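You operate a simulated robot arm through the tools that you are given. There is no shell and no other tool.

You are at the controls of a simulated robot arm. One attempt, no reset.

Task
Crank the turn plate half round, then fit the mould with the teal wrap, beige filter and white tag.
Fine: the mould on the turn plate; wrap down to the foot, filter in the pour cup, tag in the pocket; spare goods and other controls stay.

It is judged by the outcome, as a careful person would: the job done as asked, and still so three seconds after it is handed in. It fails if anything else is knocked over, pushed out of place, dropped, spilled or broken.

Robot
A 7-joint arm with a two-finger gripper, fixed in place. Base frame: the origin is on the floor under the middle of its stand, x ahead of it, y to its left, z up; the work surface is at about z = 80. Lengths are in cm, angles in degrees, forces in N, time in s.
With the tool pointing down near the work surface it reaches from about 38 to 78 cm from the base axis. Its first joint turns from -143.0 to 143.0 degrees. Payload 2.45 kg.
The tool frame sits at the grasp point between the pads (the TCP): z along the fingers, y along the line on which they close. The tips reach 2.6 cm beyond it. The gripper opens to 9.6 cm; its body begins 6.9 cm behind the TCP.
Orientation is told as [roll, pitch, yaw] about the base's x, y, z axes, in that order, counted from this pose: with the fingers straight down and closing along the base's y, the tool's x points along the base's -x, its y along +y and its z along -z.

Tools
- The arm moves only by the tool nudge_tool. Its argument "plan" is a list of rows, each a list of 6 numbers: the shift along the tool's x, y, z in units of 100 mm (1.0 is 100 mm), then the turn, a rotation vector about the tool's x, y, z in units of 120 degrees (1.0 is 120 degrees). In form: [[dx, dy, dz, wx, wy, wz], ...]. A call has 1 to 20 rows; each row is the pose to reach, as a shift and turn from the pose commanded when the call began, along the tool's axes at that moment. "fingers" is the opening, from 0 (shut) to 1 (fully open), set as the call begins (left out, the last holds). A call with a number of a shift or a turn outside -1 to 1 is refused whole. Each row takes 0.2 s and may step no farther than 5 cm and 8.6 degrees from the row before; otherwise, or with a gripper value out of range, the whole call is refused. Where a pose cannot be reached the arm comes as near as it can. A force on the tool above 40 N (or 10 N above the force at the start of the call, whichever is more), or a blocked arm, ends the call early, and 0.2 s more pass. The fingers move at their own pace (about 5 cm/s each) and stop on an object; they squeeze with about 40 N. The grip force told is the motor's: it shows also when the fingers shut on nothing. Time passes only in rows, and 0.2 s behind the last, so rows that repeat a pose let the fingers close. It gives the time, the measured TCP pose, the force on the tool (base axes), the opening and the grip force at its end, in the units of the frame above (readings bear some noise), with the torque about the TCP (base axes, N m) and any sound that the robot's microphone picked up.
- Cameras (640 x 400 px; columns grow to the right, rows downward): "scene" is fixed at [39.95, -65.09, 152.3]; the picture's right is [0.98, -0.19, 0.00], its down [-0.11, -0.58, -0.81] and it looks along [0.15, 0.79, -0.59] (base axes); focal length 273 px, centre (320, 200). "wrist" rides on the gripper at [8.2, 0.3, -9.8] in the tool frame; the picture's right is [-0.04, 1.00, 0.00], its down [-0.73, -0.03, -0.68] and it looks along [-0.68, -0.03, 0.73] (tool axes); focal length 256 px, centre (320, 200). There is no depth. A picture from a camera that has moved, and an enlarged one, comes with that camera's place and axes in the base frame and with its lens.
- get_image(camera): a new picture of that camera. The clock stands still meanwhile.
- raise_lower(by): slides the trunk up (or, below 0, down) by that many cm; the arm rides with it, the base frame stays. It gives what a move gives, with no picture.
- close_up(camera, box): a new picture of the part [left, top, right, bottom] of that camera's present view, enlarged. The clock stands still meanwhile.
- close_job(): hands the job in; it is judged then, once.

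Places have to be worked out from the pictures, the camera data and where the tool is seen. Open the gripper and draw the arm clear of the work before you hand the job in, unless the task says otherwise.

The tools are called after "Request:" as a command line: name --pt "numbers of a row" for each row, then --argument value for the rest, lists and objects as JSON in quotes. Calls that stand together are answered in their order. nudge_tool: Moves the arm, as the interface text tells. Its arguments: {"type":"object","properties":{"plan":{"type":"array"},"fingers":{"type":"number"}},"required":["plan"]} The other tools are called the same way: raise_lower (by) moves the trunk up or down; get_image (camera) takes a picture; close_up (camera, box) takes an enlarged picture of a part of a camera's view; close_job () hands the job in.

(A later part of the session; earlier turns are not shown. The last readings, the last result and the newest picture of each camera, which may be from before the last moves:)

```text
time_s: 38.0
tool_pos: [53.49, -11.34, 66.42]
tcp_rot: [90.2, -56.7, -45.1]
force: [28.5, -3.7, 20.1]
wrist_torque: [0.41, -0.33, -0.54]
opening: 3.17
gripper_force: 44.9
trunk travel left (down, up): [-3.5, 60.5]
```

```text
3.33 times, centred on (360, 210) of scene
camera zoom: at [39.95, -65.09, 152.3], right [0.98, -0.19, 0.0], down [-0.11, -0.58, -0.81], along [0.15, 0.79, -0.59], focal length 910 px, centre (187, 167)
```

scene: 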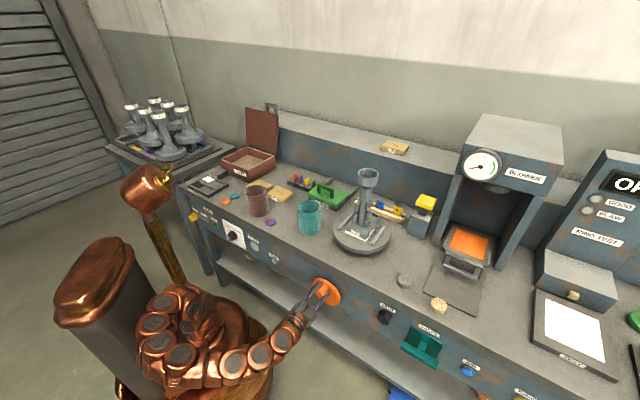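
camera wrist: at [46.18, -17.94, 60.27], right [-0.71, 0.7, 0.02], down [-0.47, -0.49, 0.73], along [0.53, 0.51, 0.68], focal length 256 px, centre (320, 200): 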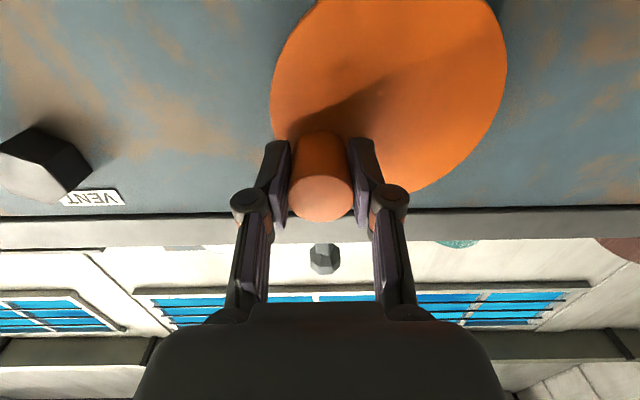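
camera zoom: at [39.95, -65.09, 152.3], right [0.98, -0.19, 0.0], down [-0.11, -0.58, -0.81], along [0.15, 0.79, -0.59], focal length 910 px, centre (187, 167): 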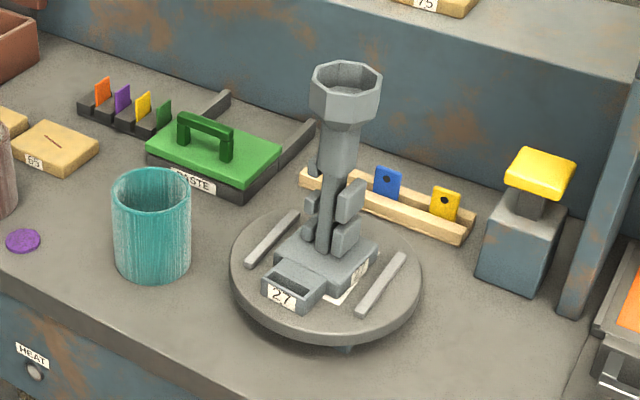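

The rails now line up with their original direction within about 1°, and the pocket with the 27 label faces front, so the half turn is done. I'll release the peg and back straight out.

Request:
nudge_tool --pt "0 0 0 0 0 0" --pt "0 0 0 0 0 0" --pt "0 0 0 0 0 0" --pt "0 0 -0.15 0 0 0" --pt "0 0 -0.3 0 0 0" --pt "0 0 -0.5 0 0 0" --pt "0 0 -0.7 0 0 0" --pt "0 0 -0.9 0 0 0" --fingers 0.55

Request:
close_up --camera "scene" --box '[280, 150, 460, 330]'

```text
time_s: 39.8
tool_pos: [47.0, -17.88, 66.28]
tcp_rot: [90.1, -56.6, -44.9]
force: [0.2, -0.1, -0.7]
wrist_torque: [0.01, 0.02, 0.0]
opening: 5.28
gripper_force: 0.1
trunk travel left (down, up): [-3.5, 60.5]
```

```text
2.22 times, centred on (370, 240) of scene
camera zoom: at [39.95, -65.09, 152.3], right [0.98, -0.19, 0.0], down [-0.11, -0.58, -0.81], along [0.15, 0.79, -0.59], focal length 606 px, centre (209, 111)
```

zoom: 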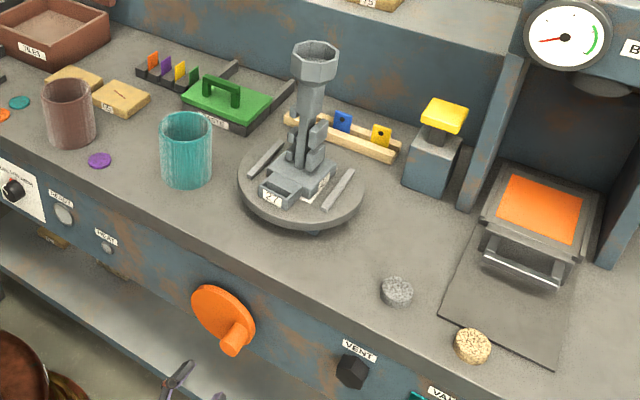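

The crank peg now rests at 3 o'clock and nothing else has moved. I'll un-roll the tool, then tilt it to 45° and raise the trunk.

Request:
nudge_tool --pt "0 0 0 0 0 -0.0695" --pt "0 0 0 0 0 -0.139" --pt "0 0 0 0 0 -0.2085" --pt "0 0 0 0 0 -0.278" --pt "0 0 0 0 0 -0.278" --fingers 1

Request:
nudge_tool --pt "0 0 -0.05 0 0.0625 0" --pt "0 0 -0.1 0 0.125 0" --pt "0 0 -0.1 0 0.1875 0" --pt "0 0 -0.1 0 0.25 0" --pt "0 0 -0.1 0 0.3125 0" --pt "0 0 -0.1 0 0.375 0" --pt "0 0 -0.1 0 0.375 0"

Request:
raise_lower --by 40

Request:
get_image --camera "wrist"

```text
time_s: 41.0
tool_pos: [47.1, -17.71, 66.4]
tcp_rot: [-115.3, -89.9, 160.5]
force: [-0.5, -0.7, -0.7]
wrist_torque: [0.03, -0.01, -0.02]
opening: 9.58
gripper_force: 0.0
trunk travel left (down, up): [-3.5, 60.5]
```

```text
time_s: 42.6
tool_pos: [46.5, -18.3, 66.28]
tcp_rot: [0.0, -44.9, 45.2]
force: [-0.4, 0.3, 0.5]
wrist_torque: [0.04, -0.02, 0.01]
opening: 9.59
gripper_force: 0.1
trunk travel left (down, up): [-3.5, 60.5]
```

```text
time_s: 46.5
tool_pos: [46.39, -18.36, 106.22]
tcp_rot: [-0.1, -45.1, 45.2]
force: [0.4, 0.1, -0.1]
wrist_torque: [0.02, 0.03, 0.0]
opening: 9.6
gripper_force: 0.0
trunk travel left (down, up): [-43.5, 20.5]
```

```text
taken
camera wrist: at [37.3, -27.28, 107.36], right [-0.69, 0.72, 0.03], down [0.05, 0.01, 1.0], along [0.72, 0.69, -0.04], focal length 256 px, centre (320, 200)
```

wrist: 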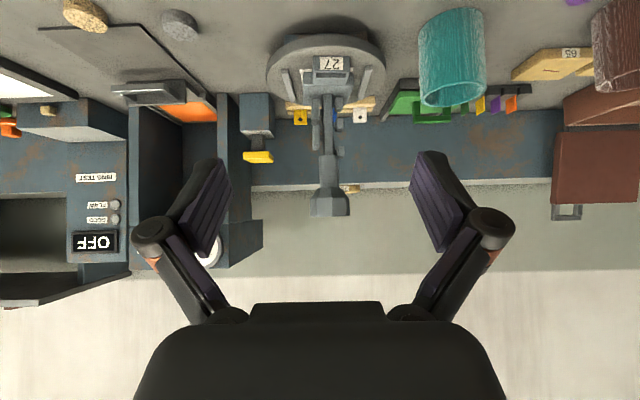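

Good frontal view. I'll zoom on the mould and on the wrap.

Request:
close_up --camera "wrist" --box '[250, 20, 400, 230]'

Request:
close_up --camera "wrist" --box '[380, 0, 520, 130]'

Request:
close_up --camera "scene" --box '[325, 155, 415, 260]'

```text
1.90 times, centred on (325, 125) of wrist
camera zoom: at [37.3, -27.28, 107.36], right [-0.69, 0.72, 0.03], down [0.05, 0.01, 1.0], along [0.72, 0.69, -0.04], focal length 488 px, centre (310, 343)
```

zoom: 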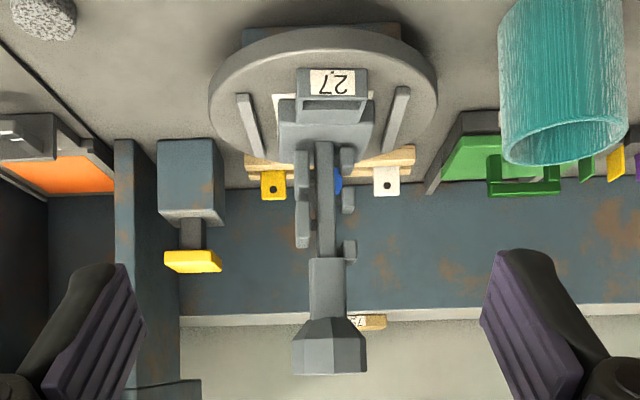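

```text
3.08 times, centred on (450, 65) of wrist
camera zoom: at [37.3, -27.28, 107.36], right [-0.69, 0.72, 0.03], down [0.05, 0.01, 1.0], along [0.72, 0.69, -0.04], focal length 788 px, centre (-80, 615)
```

zoom: 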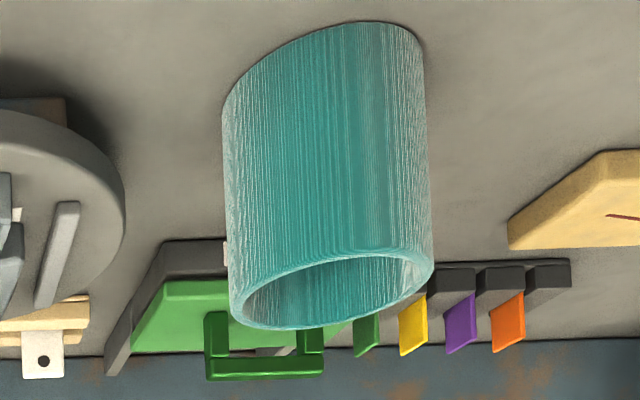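

```text
3.81 times, centred on (370, 208) of scene
camera zoom: at [39.95, -65.09, 152.3], right [0.98, -0.19, 0.0], down [-0.11, -0.58, -0.81], along [0.15, 0.79, -0.59], focal length 1040 px, centre (130, 171)
```

zoom: 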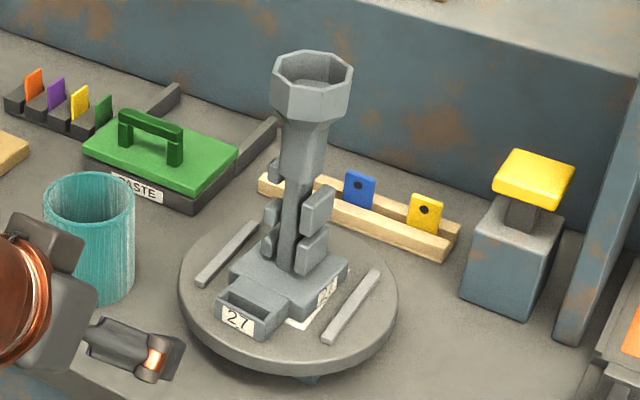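

The mould's axis is about (n=52.9, s=44.8), its cup top is near z≈108.5, and the pocket faces front. The wrap is about 9 cm across and 10 tall, so I'll hold it from the side with a nearly horizontal tool to let the cup pass between the fingers. I'll shift left to face the wrap.

Request:
nudge_tool --pt "0.05 0.2 0.17 0 0 0" --pt "0.1 0.4 0.34 0 0 0" --pt "0.16 0.6 0.5 0 0 0" --pt "0.22 0.8 0.68 0 0 0" --pt "0.28 1.0 0.85 0 0 0"

Request:
nudge_tool --pt "0 0.25 0 0 0 0" --pt "0 0.5 0 0 0 0" --pt "0 0.75 0 0 0 0" --pt "0 1.0 0 0 0 0" --pt "0 1.0 0 0 0 0"

Request:
get_image --camera "wrist"

```text
time_s: 47.7
tool_pos: [42.29, -8.56, 98.26]
tcp_rot: [-0.1, -45.1, 45.2]
force: [-0.1, -0.6, -0.3]
wrist_torque: [-0.01, -0.01, -0.02]
opening: 9.61
gripper_force: 0.0
trunk travel left (down, up): [-43.5, 20.5]
```

```text
time_s: 48.9
tool_pos: [35.15, -1.48, 98.31]
tcp_rot: [0.0, -45.1, 45.2]
force: [-0.3, 0.1, 0.3]
wrist_torque: [0.02, -0.04, -0.02]
opening: 9.61
gripper_force: 0.0
trunk travel left (down, up): [-43.5, 20.5]
```

```text
taken
camera wrist: at [25.98, -10.28, 99.46], right [-0.69, 0.72, 0.03], down [0.05, 0.01, 1.0], along [0.72, 0.69, -0.04], focal length 256 px, centre (320, 200)
```

wrist: 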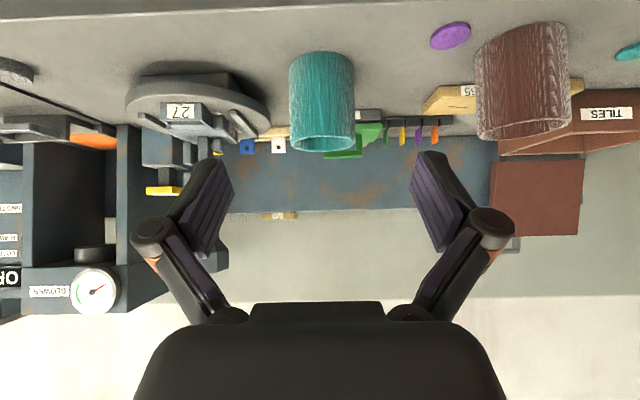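

The wrap is nearly centred. I'll zoom for precise numbers.

Request:
close_up --camera "wrist" --box '[270, 40, 380, 160]'

Request:
close_up --camera "scene" --box '[260, 170, 360, 260]'

```text
3.33 times, centred on (325, 100) of wrist
camera zoom: at [25.98, -10.28, 99.46], right [-0.69, 0.72, 0.03], down [0.05, 0.01, 1.0], along [0.72, 0.69, -0.04], focal length 853 px, centre (303, 533)
```

zoom: 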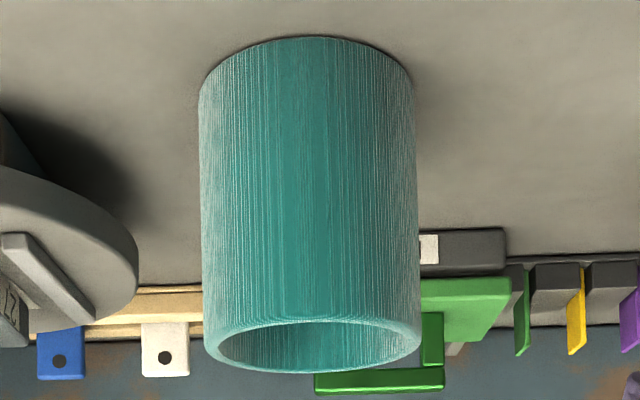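

```text
4.44 times, centred on (310, 215) of scene
camera zoom: at [39.95, -65.09, 152.3], right [0.98, -0.19, 0.0], down [-0.11, -0.58, -0.81], along [0.15, 0.79, -0.59], focal length 1213 px, centre (364, 133)
```

zoom: 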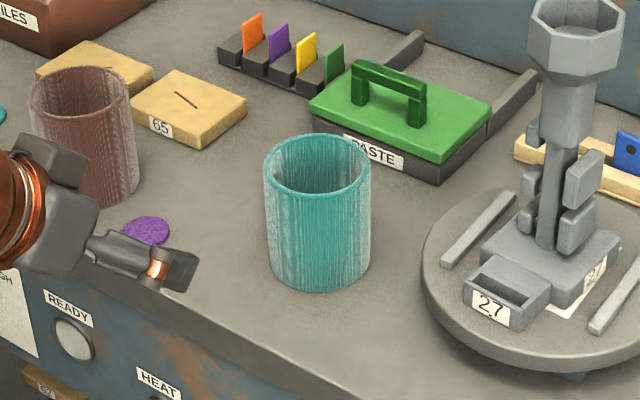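

The wrap's axis is about (n≈46.7, s≈25.8), its rim is at z≈90.2 and it is about 9.1 across. I'll flatten the tool to 20° below horizontal and come to a standoff in front of it.

Request:
nudge_tool --pt "-0.02 0.005 0.24 0 -0.052 0" --pt "-0.04 0.01 0.49 0 -0.104 0" --pt "-0.06 0.01 0.73 0 -0.156 0" --pt "-0.085 0.01 0.976 0 -0.2083 0" --pt "-0.085 0.01 0.976 0 -0.2083 0" --fingers 1

Request:
get_image --camera "wrist"

Request:
get_image --camera "scene"

```text
time_s: 50.1
tool_pos: [45.18, -2.44, 96.47]
tcp_rot: [-0.1, -68.5, 45.3]
force: [-0.6, 0.5, -0.3]
wrist_torque: [0.01, 0.02, -0.04]
opening: 9.61
gripper_force: 0.1
out of reach, approached as far as the arm can: row 1, 2, 3, 4, 5
trunk travel left (down, up): [-43.5, 20.5]
```

```text
taken
camera wrist: at [36.3, -10.9, 92.37], right [-0.7, 0.71, 0.04], down [-0.24, -0.28, 0.93], along [0.68, 0.64, 0.36], focal length 256 px, centre (320, 200)
```

wrist: 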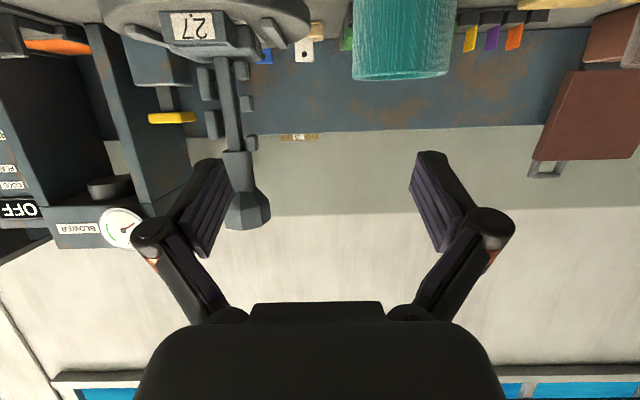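

```text
taken
```

scene: 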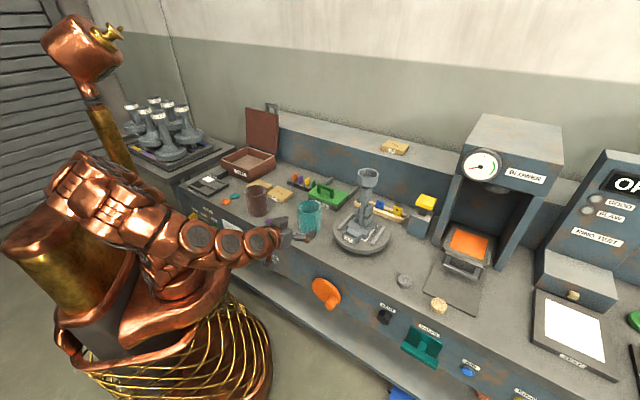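

With the trunk this high, the arm can't fold enough for this flat pose so near the base, and it stopped at s≈33.7, z≈96.5. I'll raise the tool with the arm first, then lower the trunk for a better posture.

Request:
nudge_tool --pt "-0.2 0 -0.08 0 0 0" --pt "-0.4 0 -0.16 0 0 0" --pt "-0.6 0 -0.24 0 0 0" --pt "-0.84 0 -0.33 0 0 0" --pt "-0.84 0 -0.33 0 0 0"

Request:
raise_lower --by -18

```text
time_s: 51.3
tool_pos: [44.99, -2.68, 105.62]
tcp_rot: [0.0, -70.0, 45.1]
force: [-0.4, -0.3, 0.1]
wrist_torque: [0.01, -0.03, 0.01]
opening: 9.58
gripper_force: 0.0
trunk travel left (down, up): [-43.5, 20.5]
```

```text
time_s: 53.3
tool_pos: [44.94, -2.66, 87.68]
tcp_rot: [-0.2, -70.0, 45.4]
force: [-0.3, 0.6, 0.6]
wrist_torque: [-0.04, -0.02, 0.02]
opening: 9.61
gripper_force: 0.0
trunk travel left (down, up): [-25.5, 38.5]
```

Now at n≈29.9, s≈33.7, z≈87.7 with pitch −70. I'll rise and shift left, then go forward above the wrap.

Request:
nudge_tool --pt "-0.24 0.1 -0.085 0 0 0" --pt "-0.47 0.3 -0.17 0 0 0" --pt "-0.7 0.55 -0.256 0 0 0" --pt "-0.94 0.79 -0.342 0 0 0" --pt "-0.94 0.79 -0.342 0 0 0"

Request:
nudge_tool --pt "-0.085 0 0.235 0 0 0" --pt "-0.17 0 0.47 0 0 0" --pt "-0.256 0 0.705 0 0 0" --pt "-0.342 0 0.94 0 0 0" --pt "-0.342 0 0.94 0 0 0"

Request:
get_image --camera "wrist"

Request:
get_image --camera "scene"

```text
time_s: 54.7
tool_pos: [41.3, 1.16, 93.15]
tcp_rot: [14.4, -65.5, 30.9]
force: [-0.4, 0.1, -0.3]
wrist_torque: [-0.01, 0.04, -0.04]
opening: 9.58
gripper_force: 0.1
trunk travel left (down, up): [-25.5, 38.5]
stopped in row 5: the arm was blocked; the commanded pose is now the measured one
```

```text
time_s: 55.9
tool_pos: [48.31, 8.36, 93.04]
tcp_rot: [13.7, -66.0, 31.7]
force: [0.4, 0.5, -0.1]
wrist_torque: [0.0, 0.04, 0.0]
opening: 9.61
gripper_force: 0.2
trunk travel left (down, up): [-25.5, 38.5]
```

```text
taken
camera wrist: at [39.01, 0.24, 89.36], right [-0.68, 0.72, 0.13], down [-0.16, -0.32, 0.94], along [0.72, 0.62, 0.33], focal length 256 px, centre (320, 200)
```

wrist: 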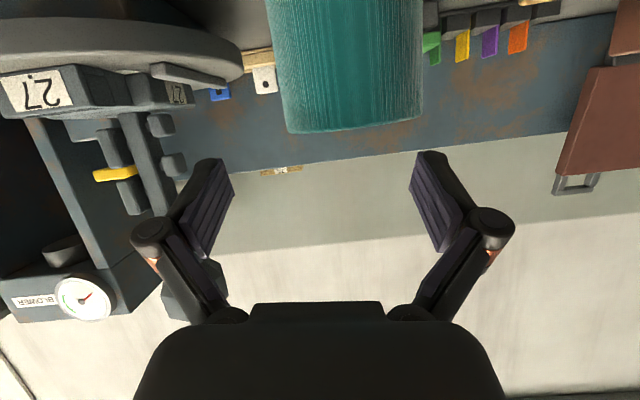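

```text
taken
```

scene: 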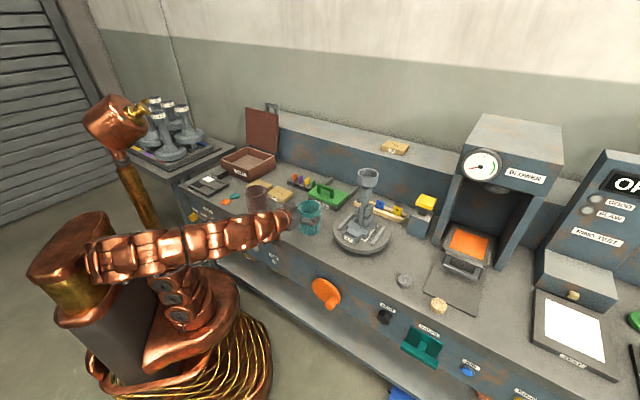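

The arm was partly blocked on the way and the tool picked up a small roll error of about 6°. It's now at n≈40, s≈28, z≈93, clear of the wrap. I'll rise a little and correct the roll and tilt.

Request:
nudge_tool --pt "-0.18 0.02 -0.08 0 -0.01 -0.016" --pt "-0.36 0.04 -0.16 0 -0.02 -0.033" --pt "-0.548 0.058 -0.237 0 -0.0275 -0.05" --pt "-0.548 0.058 -0.237 0 -0.0275 -0.05"

```text
time_s: 56.9
tool_pos: [48.4, 8.33, 99.13]
tcp_rot: [-0.4, -70.0, 46.7]
force: [-0.4, 0.7, 0.3]
wrist_torque: [0.01, 0.01, 0.02]
opening: 9.6
gripper_force: 0.2
trunk travel left (down, up): [-25.5, 38.5]
```

The orientation is clean now: pitch −70, yaw 46.7. I'll check the wrap's position in view before moving over it.

Request:
get_image --camera "wrist"

Request:
close_up --camera "scene" --box '[250, 150, 370, 260]'

```text
taken
camera wrist: at [39.81, -0.23, 94.66], right [-0.71, 0.7, 0.04], down [-0.25, -0.3, 0.92], along [0.66, 0.65, 0.39], focal length 256 px, centre (320, 200)
```

wrist: 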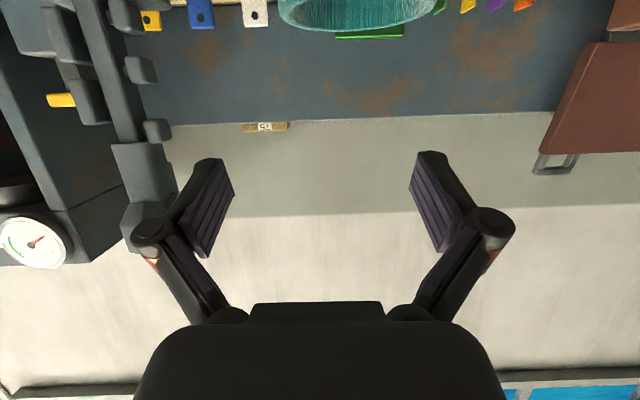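

```text
3.64 times, centred on (310, 205) of scene
camera zoom: at [39.95, -65.09, 152.3], right [0.98, -0.19, 0.0], down [-0.11, -0.58, -0.81], along [0.15, 0.79, -0.59], focal length 992 px, centre (356, 182)
```

zoom: 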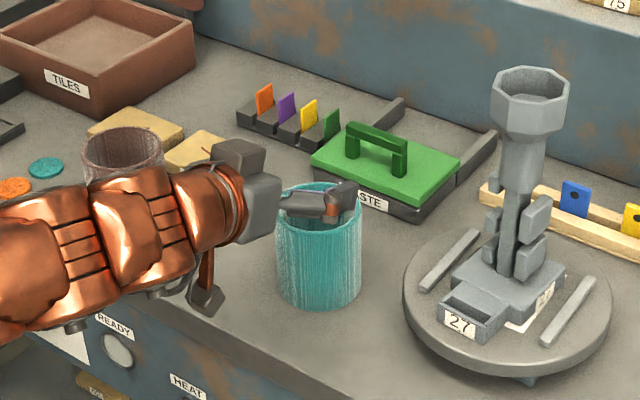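

The wrap's axis is about 2.3 cm to the tool's +y and about 6.2 cm ahead. I'll centre sideways and come down a little to see the rim edge-on.

Request:
nudge_tool --pt "0.17 0.12 0.06 0 0 0" --pt "0.338 0.23 0.123 0 0 0" --pt "0.338 0.23 0.123 0 0 0"

Request:
get_image --camera "wrist"

```text
time_s: 57.7
tool_pos: [46.52, 9.78, 95.34]
tcp_rot: [-0.4, -70.2, 46.6]
force: [1.4, -0.6, 0.2]
wrist_torque: [0.0, 0.03, 0.02]
opening: 9.61
gripper_force: 0.2
trunk travel left (down, up): [-25.5, 38.5]
```

```text
taken
camera wrist: at [38.05, 1.29, 91.06], right [-0.71, 0.7, 0.04], down [-0.25, -0.3, 0.92], along [0.66, 0.65, 0.39], focal length 256 px, centre (320, 200)
```

wrist: 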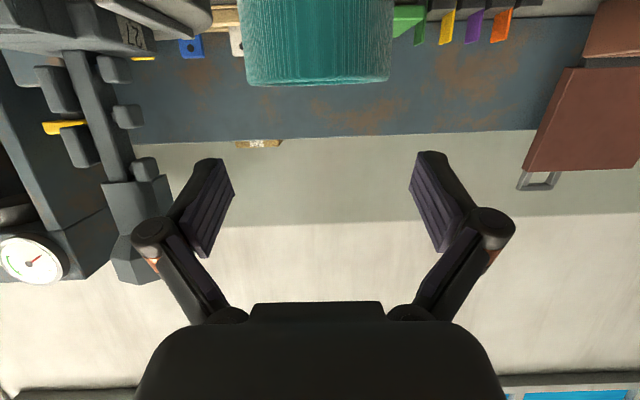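

The wrap is laterally centred to within about 0.1 cm. I'll move forward about 6.3 cm above it, keeping the fingers higher than the rim.

Request:
nudge_tool --pt "-0.072 0 0.197 0 0 0" --pt "-0.144 0 0.395 0 0 0" --pt "-0.215 0 0.592 0 0 0" --pt "-0.215 0 0.592 0 0 0"

Request:
get_image --camera "wrist"

Request:
close_up --camera "scene" --box '[250, 150, 370, 260]'

```text
time_s: 58.7
tool_pos: [51.08, 14.42, 95.44]
tcp_rot: [-0.2, -70.0, 46.7]
force: [0.3, -1.0, 0.0]
wrist_torque: [0.02, 0.02, 0.0]
opening: 9.59
gripper_force: 0.0
trunk travel left (down, up): [-25.5, 38.5]
```

```text
taken
camera wrist: at [42.6, 5.91, 91.04], right [-0.71, 0.7, 0.04], down [-0.25, -0.3, 0.92], along [0.66, 0.65, 0.39], focal length 256 px, centre (320, 200)
```

wrist: 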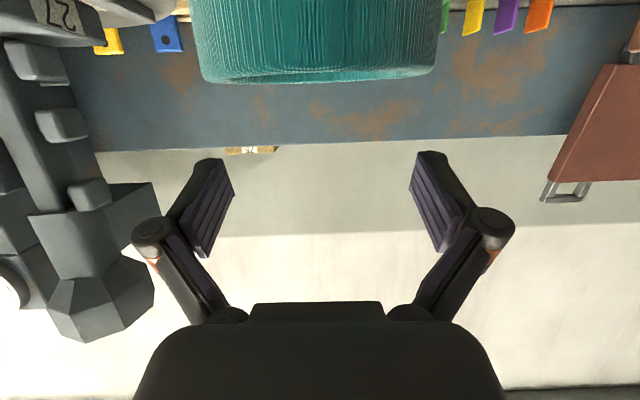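

```text
3.64 times, centred on (310, 205) of scene
camera zoom: at [39.95, -65.09, 152.3], right [0.98, -0.19, 0.0], down [-0.11, -0.58, -0.81], along [0.15, 0.79, -0.59], focal length 992 px, centre (356, 182)
```

zoom: 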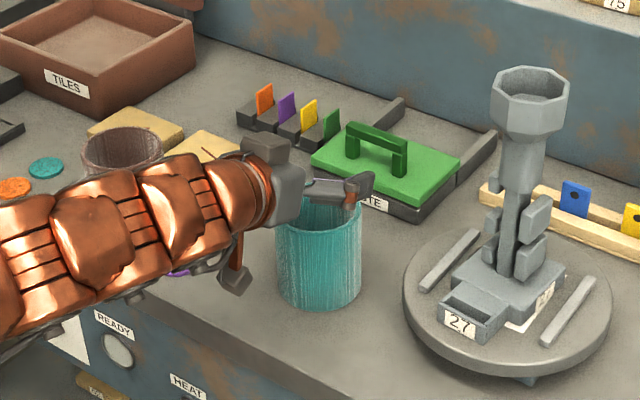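

Well aligned: the lateral offset is about 0.05 cm. I'll descend gently so the fingers straddle the wrap.

Request:
nudge_tool --pt "0.094 0 0.034 0 0 0" --pt "0.188 0 0.068 0 0 0" --pt "0.282 0 0.103 0 0 0" --pt "0.376 0 0.137 0 0 0" --pt "0.376 0 0.137 0 0 0"

Request:
get_image --camera "wrist"

```text
time_s: 59.9
tool_pos: [50.96, 14.48, 91.46]
tcp_rot: [-0.3, -70.1, 46.8]
force: [-0.4, -0.6, 0.2]
wrist_torque: [-0.01, 0.01, 0.0]
opening: 9.56
gripper_force: 0.2
trunk travel left (down, up): [-25.5, 38.5]
```

```text
taken
camera wrist: at [42.52, 5.87, 87.05], right [-0.71, 0.7, 0.04], down [-0.25, -0.3, 0.92], along [0.66, 0.65, 0.39], focal length 256 px, centre (320, 200)
```

wrist: 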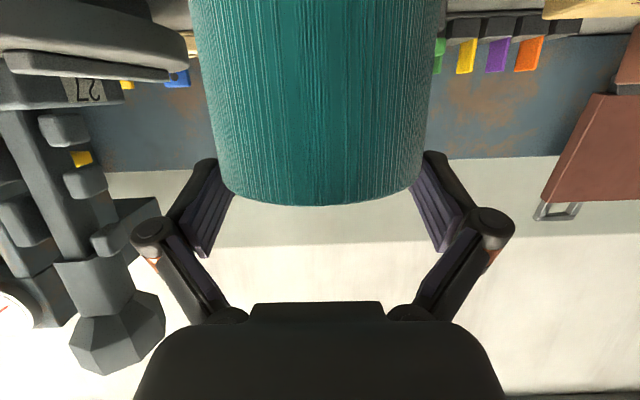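

The wrap sits symmetrically between the fingers, with no contact force. I'll go down another 3 cm.

Request:
nudge_tool --pt "0.07 0 0.026 0 0 0" --pt "0.141 0 0.051 0 0 0" --pt "0.211 0 0.077 0 0 0" --pt "0.282 0 0.103 0 0 0" --pt "0.282 0 0.103 0 0 0"

Request:
get_image --camera "wrist"

Request:
close_up --camera "scene" --box '[250, 150, 370, 260]'

```text
time_s: 61.1
tool_pos: [51.02, 14.46, 88.42]
tcp_rot: [-0.3, -70.0, 46.5]
force: [0.3, 0.5, -0.1]
wrist_torque: [-0.01, 0.0, -0.02]
opening: 9.61
gripper_force: 0.1
trunk travel left (down, up): [-25.5, 38.5]
```

```text
taken
camera wrist: at [42.54, 5.83, 84.08], right [-0.71, 0.7, 0.04], down [-0.25, -0.3, 0.92], along [0.66, 0.65, 0.39], focal length 256 px, centre (320, 200)
```

wrist: 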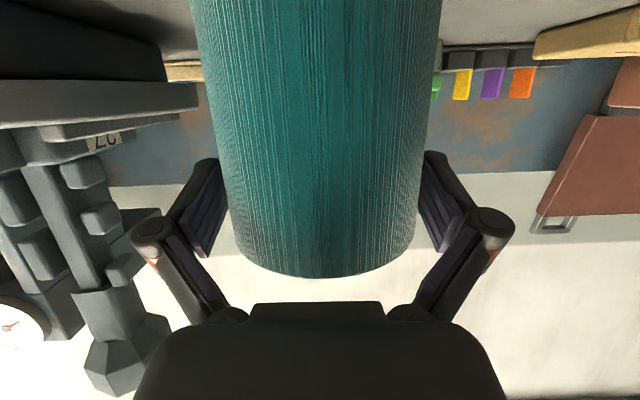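

```text
3.64 times, centred on (310, 205) of scene
camera zoom: at [39.95, -65.09, 152.3], right [0.98, -0.19, 0.0], down [-0.11, -0.58, -0.81], along [0.15, 0.79, -0.59], focal length 992 px, centre (356, 182)
```

zoom: 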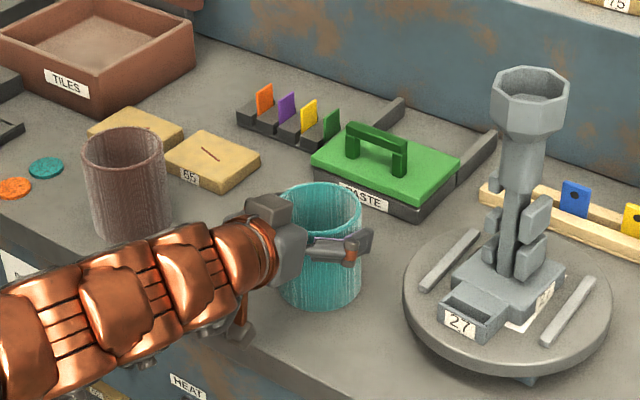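

Clear on both sides. I'll close the fingers onto the wrap.

Request:
nudge_tool --pt "0 0 0 0 0 0" --pt "0 0 0 0 0 0" --pt "0 0 0 0 0 0" --fingers 0.85

```text
time_s: 61.9
tool_pos: [51.13, 14.38, 88.44]
tcp_rot: [-0.3, -69.9, 46.7]
force: [-0.5, -0.2, 3.2]
wrist_torque: [0.07, 0.27, 0.04]
opening: 8.47
gripper_force: 39.7
trunk travel left (down, up): [-25.5, 38.5]
```

Gripped: opening 8.47, force about 40 N. I'll lift slightly to test the hold.

Request:
nudge_tool --pt "-0.094 0 -0.034 0 0 0" --pt "-0.188 0 -0.068 0 0 0" --pt "-0.188 0 -0.068 0 0 0"

Request:
get_image --camera "wrist"

Request:
close_up --camera "scene" --box '[250, 150, 370, 260]'

```text
time_s: 62.7
tool_pos: [50.96, 14.5, 90.41]
tcp_rot: [-0.4, -70.0, 46.7]
force: [0.0, 0.2, -0.8]
wrist_torque: [0.0, 0.0, -0.02]
opening: 8.46
gripper_force: 40.3
trunk travel left (down, up): [-25.5, 38.5]
```

```text
taken
camera wrist: at [42.53, 5.87, 85.98], right [-0.71, 0.7, 0.04], down [-0.25, -0.3, 0.92], along [0.66, 0.65, 0.39], focal length 256 px, centre (320, 200)
```

wrist: 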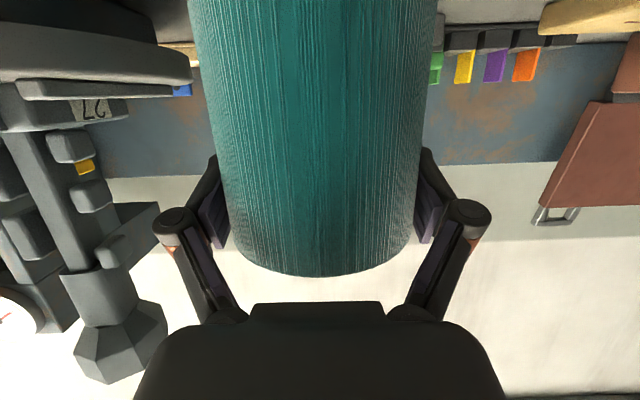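

```text
3.64 times, centred on (310, 205) of scene
camera zoom: at [39.95, -65.09, 152.3], right [0.98, -0.19, 0.0], down [-0.11, -0.58, -0.81], along [0.15, 0.79, -0.59], focal length 992 px, centre (356, 182)
```

zoom: 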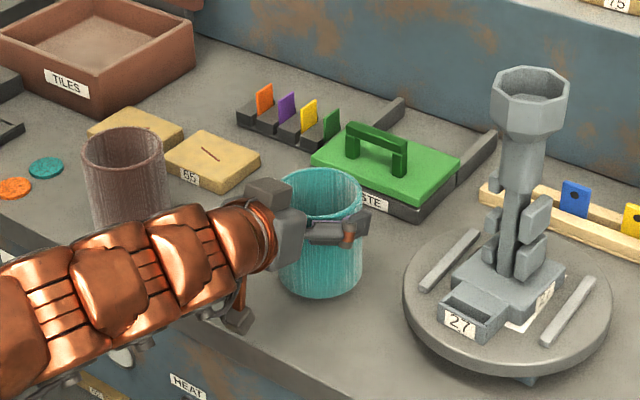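

The wrap came up cleanly with the gripper. I'll raise the trunk 31 cm so the wrap clears the cup top.

Request:
raise_lower --by 31

Request:
get_image --camera "scene"

```text
time_s: 65.8
tool_pos: [51.09, 14.44, 121.41]
tcp_rot: [-0.3, -70.0, 46.7]
force: [0.5, 0.3, -1.0]
wrist_torque: [0.02, 0.0, 0.0]
opening: 8.44
gripper_force: 39.8
trunk travel left (down, up): [-56.5, 7.5]
```

```text
taken
```

scene: 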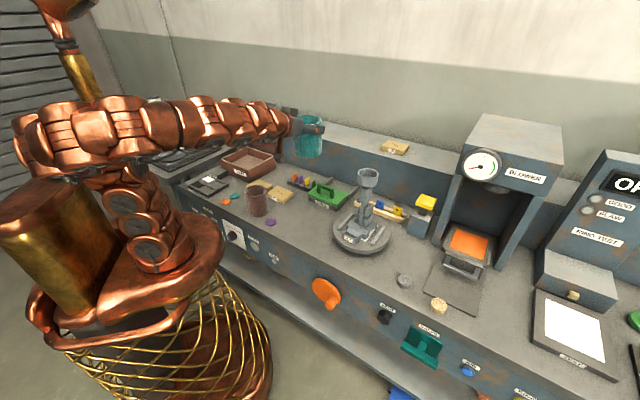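

Wrap bottom is at about z=113 and the cup top at about 108.5. I'll move toward the mould in two level stages.

Request:
nudge_tool --pt "-0.02 -0.19 0.056 0 0 0" --pt "-0.041 -0.38 0.112 0 0 0" --pt "-0.062 -0.57 0.168 0 0 0" --pt "-0.082 -0.76 0.224 0 0 0" --pt "-0.103 -0.95 0.28 0 0 0" --pt "-0.103 -0.95 0.28 0 0 0"

Request:
get_image --camera "wrist"

```text
time_s: 67.2
tool_pos: [59.92, 10.07, 121.44]
tcp_rot: [-0.3, -70.0, 46.7]
force: [-0.6, 0.3, -0.9]
wrist_torque: [-0.03, 0.0, 0.01]
opening: 8.45
gripper_force: 39.8
trunk travel left (down, up): [-56.5, 7.5]
```

```text
taken
camera wrist: at [51.43, 1.5, 117.06], right [-0.71, 0.7, 0.04], down [-0.25, -0.3, 0.92], along [0.66, 0.65, 0.39], focal length 256 px, centre (320, 200)
```

wrist: 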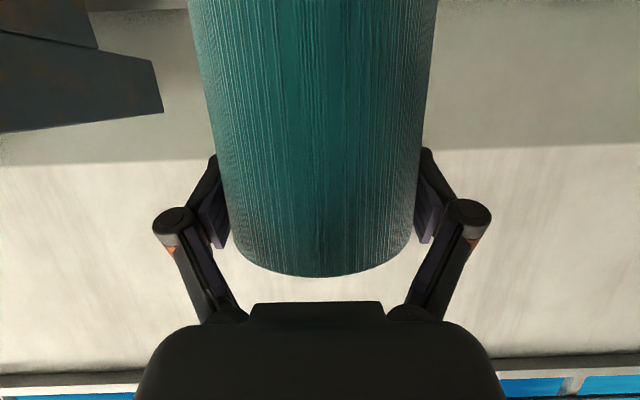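

The wrist view doesn't show the cup from this height. To fix the mould's axis precisely, I'll step 3 cm away sideways, then lower 8 cm so the cup appears beside the wrap in the wrist picture.

Request:
nudge_tool --pt "0 0.15 0 0 0 0" --pt "0 0.3 0 0 0 0" --pt "0 0.3 0 0 0 0"

Request:
raise_lower --by -8

Request:
get_image --camera "wrist"

Request:
close_up --camera "scene" --box '[290, 120, 410, 260]'

```text
time_s: 68.0
tool_pos: [57.73, 12.07, 121.34]
tcp_rot: [-0.3, -70.1, 46.7]
force: [-0.8, -0.3, -0.5]
wrist_torque: [0.02, -0.04, 0.03]
opening: 8.48
gripper_force: 40.1
trunk travel left (down, up): [-56.5, 7.5]
```

```text
time_s: 69.1
tool_pos: [57.9, 12.04, 113.27]
tcp_rot: [-0.3, -70.0, 46.7]
force: [1.0, 0.8, -0.2]
wrist_torque: [0.01, -0.03, 0.01]
opening: 8.45
gripper_force: 40.0
trunk travel left (down, up): [-48.5, 15.5]
```

```text
taken
camera wrist: at [49.29, 3.51, 109.0], right [-0.71, 0.7, 0.04], down [-0.25, -0.3, 0.92], along [0.66, 0.65, 0.39], focal length 256 px, centre (320, 200)
```

wrist: 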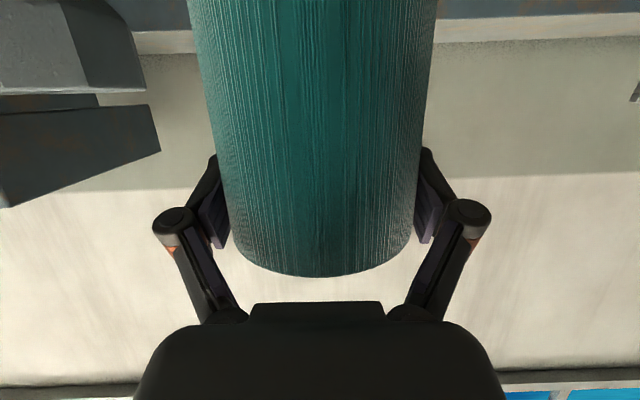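

```text
2.86 times, centred on (350, 190) of scene
camera zoom: at [39.95, -65.09, 152.3], right [0.98, -0.19, 0.0], down [-0.11, -0.58, -0.81], along [0.15, 0.79, -0.59], focal length 780 px, centre (234, 229)
```

zoom: 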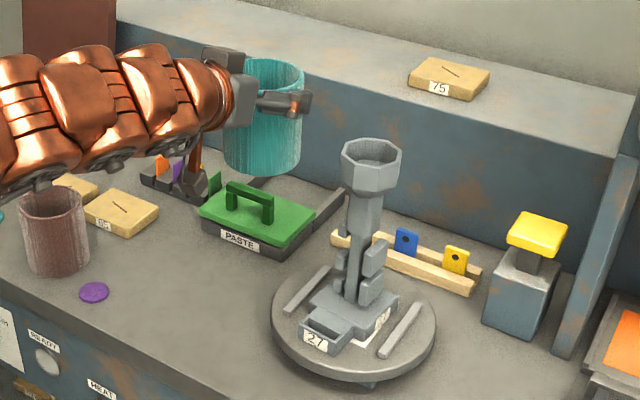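

The cup is only half in view. I'll back off 6 cm and shift 1.5 cm toward it to get the whole cup in frame.

Request:
nudge_tool --pt "0.07 -0.05 -0.19 0 0 0" --pt "0.14 -0.1 -0.38 0 0 0" --pt "0.205 -0.15 -0.564 0 0 0" --pt "0.205 -0.15 -0.564 0 0 0"

Request:
get_image --camera "wrist"

Request:
close_up --camera "wrist" --box '[40, 0, 200, 140]'

```text
time_s: 70.1
tool_pos: [54.81, 6.57, 113.31]
tcp_rot: [-0.3, -69.9, 46.7]
force: [0.8, 0.1, -0.4]
wrist_torque: [-0.01, 0.0, 0.01]
opening: 8.47
gripper_force: 40.0
trunk travel left (down, up): [-48.5, 15.5]
```

```text
taken
camera wrist: at [46.21, -1.91, 108.95], right [-0.71, 0.7, 0.04], down [-0.25, -0.3, 0.92], along [0.66, 0.65, 0.39], focal length 256 px, centre (320, 200)
```

wrist: 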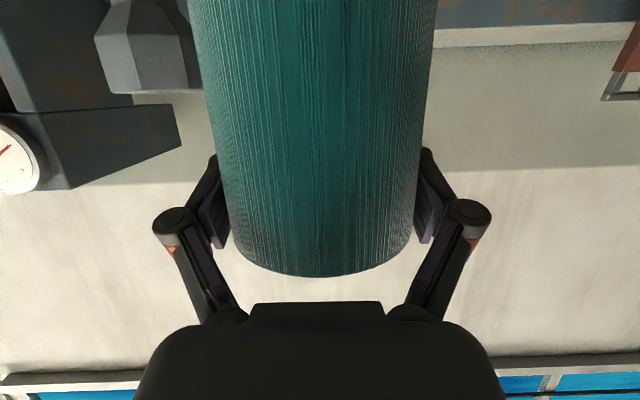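

```text
2.86 times, centred on (120, 70) of wrist
camera zoom: at [46.21, -1.91, 108.95], right [-0.71, 0.7, 0.04], down [-0.25, -0.3, 0.92], along [0.66, 0.65, 0.39], focal length 731 px, centre (891, 571)
```

zoom: 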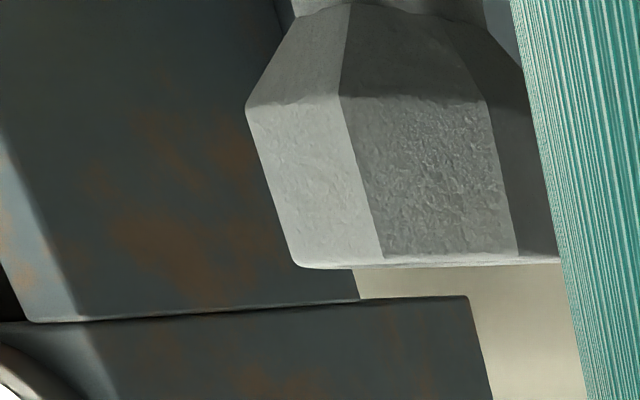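

Nearly there: the wrap hides the cup's right edge. I'll shift 1 cm away sideways.

Request:
nudge_tool --pt "0 0.1 0 0 0 0" --pt "0 0.1 0 0 0 0"

Request:
close_up --camera "wrist" --box '[40, 0, 200, 140]'

Request:
close_up --camera "scene" --box '[290, 120, 410, 220]'

```text
time_s: 70.7
tool_pos: [54.16, 7.3, 113.35]
tcp_rot: [-0.2, -70.1, 46.6]
force: [0.0, 0.1, -0.2]
wrist_torque: [-0.01, 0.0, 0.01]
opening: 8.47
gripper_force: 40.3
trunk travel left (down, up): [-48.5, 15.5]
```

```text
2.86 times, centred on (120, 70) of wrist
camera zoom: at [45.56, -1.28, 108.98], right [-0.71, 0.7, 0.04], down [-0.25, -0.3, 0.92], along [0.66, 0.65, 0.39], focal length 731 px, centre (891, 571)
```

zoom: 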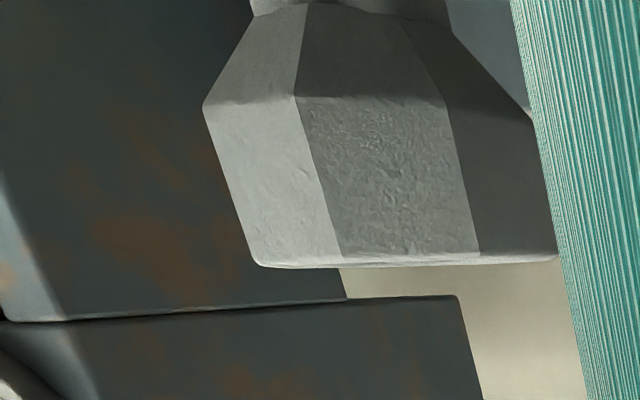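

```text
4.00 times, centred on (350, 170) of scene
camera zoom: at [39.95, -65.09, 152.3], right [0.98, -0.19, 0.0], down [-0.11, -0.58, -0.81], along [0.15, 0.79, -0.59], focal length 1092 px, centre (200, 320)
```

zoom: 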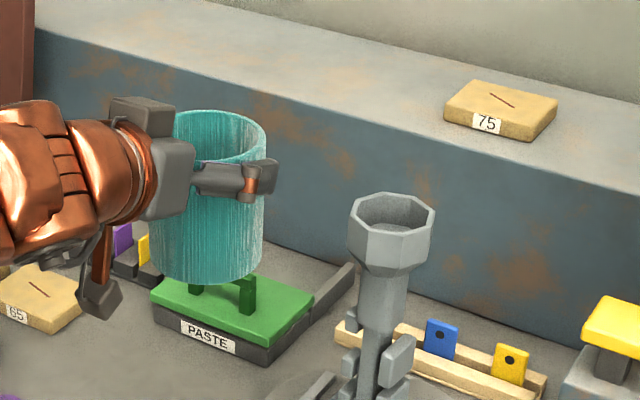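

From two lines of sight I get the mould axis at about (68.6, 5.0), but ±0.25 isn't tight enough for the ~0.3 cm clearance. I'll back off, cross in front of the mould and view the cup from its other side.

Request:
nudge_tool --pt "0.07 0 -0.19 0 0 0" --pt "0.137 0 -0.376 0 0 0" --pt "0.137 -0.2 -0.376 0 0 0" --pt "0.137 -0.4 -0.376 0 0 0" --pt "0.137 -0.6 -0.376 0 0 0" --pt "0.137 -0.8 -0.376 0 0 0" --pt "0.137 -1.0 -0.376 0 0 0"

Request:
nudge_tool --pt "0 -0.2 0 0 0 0" --pt "0 -0.4 0 0 0 0" --pt "0 -0.6 0 0 0 0" --pt "0 -0.8 0 0 0 0" --pt "0 -1.0 0 0 0 0" --pt "0 -1.0 0 0 0 0"

Request:
get_image --camera "wrist"

```text
time_s: 72.3
tool_pos: [58.54, -2.72, 113.27]
tcp_rot: [-0.3, -69.9, 46.6]
force: [0.3, 0.2, -0.8]
wrist_torque: [-0.03, 0.01, -0.05]
opening: 8.44
gripper_force: 40.1
trunk travel left (down, up): [-48.5, 15.5]
```

```text
time_s: 73.7
tool_pos: [65.85, -9.39, 113.32]
tcp_rot: [-0.3, -70.0, 46.7]
force: [0.1, -0.7, -1.0]
wrist_torque: [-0.01, -0.01, 0.0]
opening: 8.48
gripper_force: 40.1
trunk travel left (down, up): [-48.5, 15.5]
```

```text
taken
camera wrist: at [57.25, -17.97, 108.98], right [-0.71, 0.7, 0.04], down [-0.25, -0.3, 0.92], along [0.65, 0.65, 0.39], focal length 256 px, centre (320, 200)
```

wrist: 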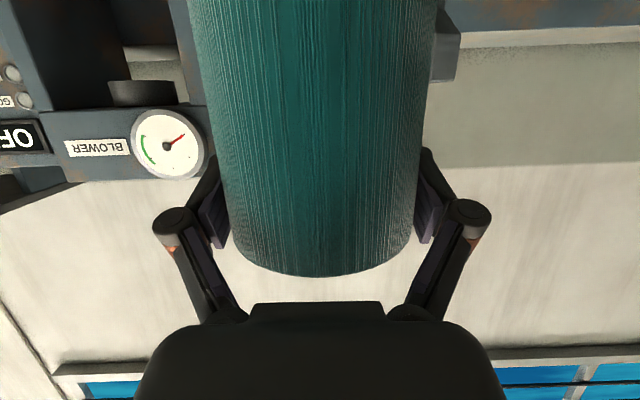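

The cup is just emerging on the right of the wrap. I'll shift another 6.5 cm.

Request:
nudge_tool --pt "0 -0.22 0 0 0 0" --pt "0 -0.44 0 0 0 0" --pt "0 -0.65 0 0 0 0" --pt "0 -0.65 0 0 0 0" --pt "0 -0.65 0 0 0 0"

Request:
close_up --camera "wrist" --box '[420, 0, 580, 140]'

Request:
get_image --camera "wrist"

```text
time_s: 74.9
tool_pos: [70.3, -13.78, 113.36]
tcp_rot: [-0.2, -70.0, 46.7]
force: [-0.9, 1.0, -0.7]
wrist_torque: [0.0, 0.03, 0.0]
opening: 8.47
gripper_force: 39.6
trunk travel left (down, up): [-48.5, 15.5]
```

```text
2.86 times, centred on (500, 70) of wrist
camera zoom: at [61.84, -22.25, 108.98], right [-0.71, 0.7, 0.04], down [-0.25, -0.3, 0.92], along [0.65, 0.65, 0.39], focal length 731 px, centre (-194, 571)
```

zoom: 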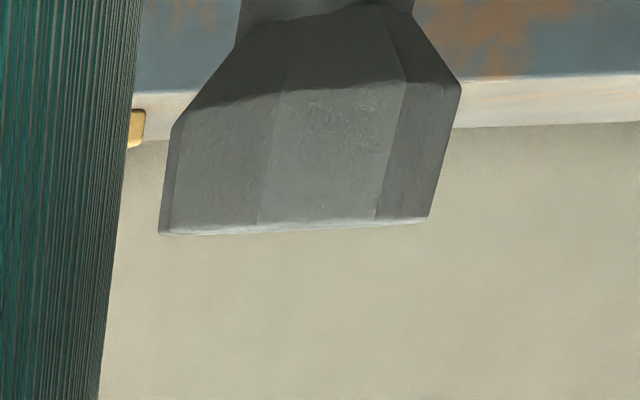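

```text
taken
camera wrist: at [61.84, -22.25, 108.98], right [-0.71, 0.7, 0.04], down [-0.25, -0.3, 0.92], along [0.65, 0.65, 0.39], focal length 256 px, centre (320, 200)
```

wrist: 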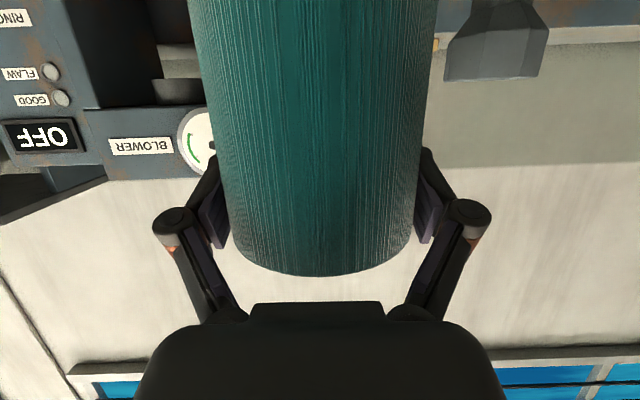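

The two views intersect at a mould axis of about (68.45, 5.0) with a cup corner radius of about 3.4. I now need the exact place of the wrap inside the grip, so I'll zoom on its silhouette edges.

Request:
close_up --camera "wrist" --box '[170, 0, 250, 50]'

Request:
close_up --camera "wrist" --box '[380, 0, 460, 50]'

Request:
close_up --camera "wrist" --box '[200, 190, 440, 300]'

Request:
close_up --camera "scene" --box '[340, 130, 460, 230]'

```text
8.00 times, centred on (210, 25) of wrist
camera zoom: at [61.84, -22.25, 108.98], right [-0.71, 0.7, 0.04], down [-0.25, -0.3, 0.92], along [0.65, 0.65, 0.39], focal length 2048 px, centre (1200, 1600)
```

zoom: 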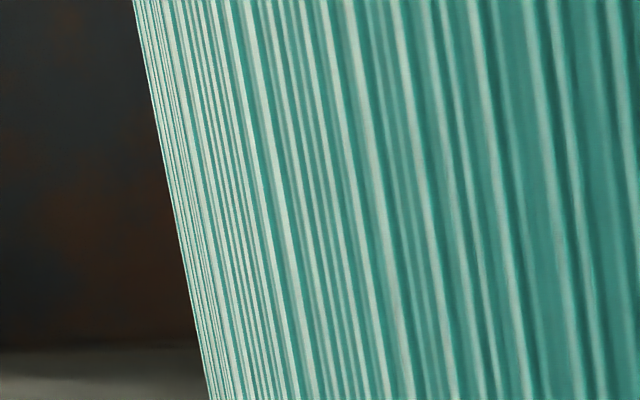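

```text
8.00 times, centred on (420, 25) of wrist
camera zoom: at [61.84, -22.25, 108.98], right [-0.71, 0.7, 0.04], down [-0.25, -0.3, 0.92], along [0.65, 0.65, 0.39], focal length 2048 px, centre (-480, 1600)
```

zoom: 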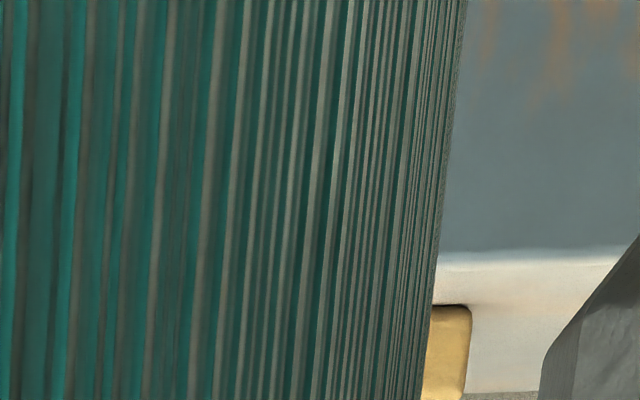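

```text
2.67 times, centred on (320, 245) of wrist
camera zoom: at [61.84, -22.25, 108.98], right [-0.71, 0.7, 0.04], down [-0.25, -0.3, 0.92], along [0.65, 0.65, 0.39], focal length 683 px, centre (320, 80)
```

zoom: 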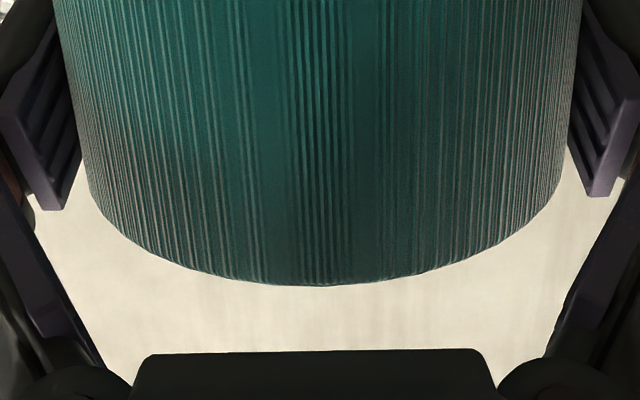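

```text
4.00 times, centred on (400, 180) of scene
camera zoom: at [39.95, -65.09, 152.3], right [0.98, -0.19, 0.0], down [-0.11, -0.58, -0.81], along [0.15, 0.79, -0.59], focal length 1092 px, centre (0, 280)
```

zoom: 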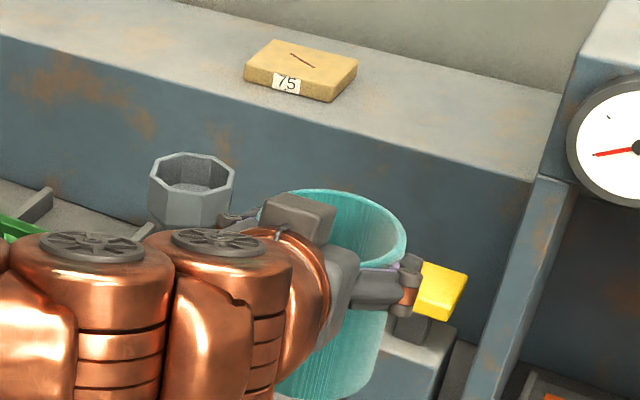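

Each held-wrap measurement agrees: it's vertical, 10 cm tall, its centre is 0.65 cm behind the TCP with no side offset, and its bottom is 8.44 below the TCP. I'll raise, then go over the mould to a TCP target of about (68.91, 5.45).

Request:
raise_lower --by 8

Request:
nudge_tool --pt "-0.045 0.142 0.122 0 0 0" --pt "-0.089 0.284 0.245 0 0 0" --pt "-0.134 0.426 0.367 0 0 0" --pt "-0.178 0.568 0.49 0 0 0" --pt "-0.223 0.71 0.612 0 0 0"

```text
time_s: 76.1
tool_pos: [70.4, -13.85, 121.48]
tcp_rot: [-0.3, -70.0, 46.6]
force: [0.0, -0.2, -0.6]
wrist_torque: [0.02, 0.01, -0.05]
opening: 8.47
gripper_force: 40.2
trunk travel left (down, up): [-56.5, 7.5]
```

```text
time_s: 77.3
tool_pos: [69.93, -4.13, 121.2]
tcp_rot: [-0.4, -70.0, 46.6]
force: [-0.1, 0.1, -1.0]
wrist_torque: [0.01, 0.01, 0.0]
opening: 8.45
gripper_force: 39.6
trunk travel left (down, up): [-56.5, 7.5]
```

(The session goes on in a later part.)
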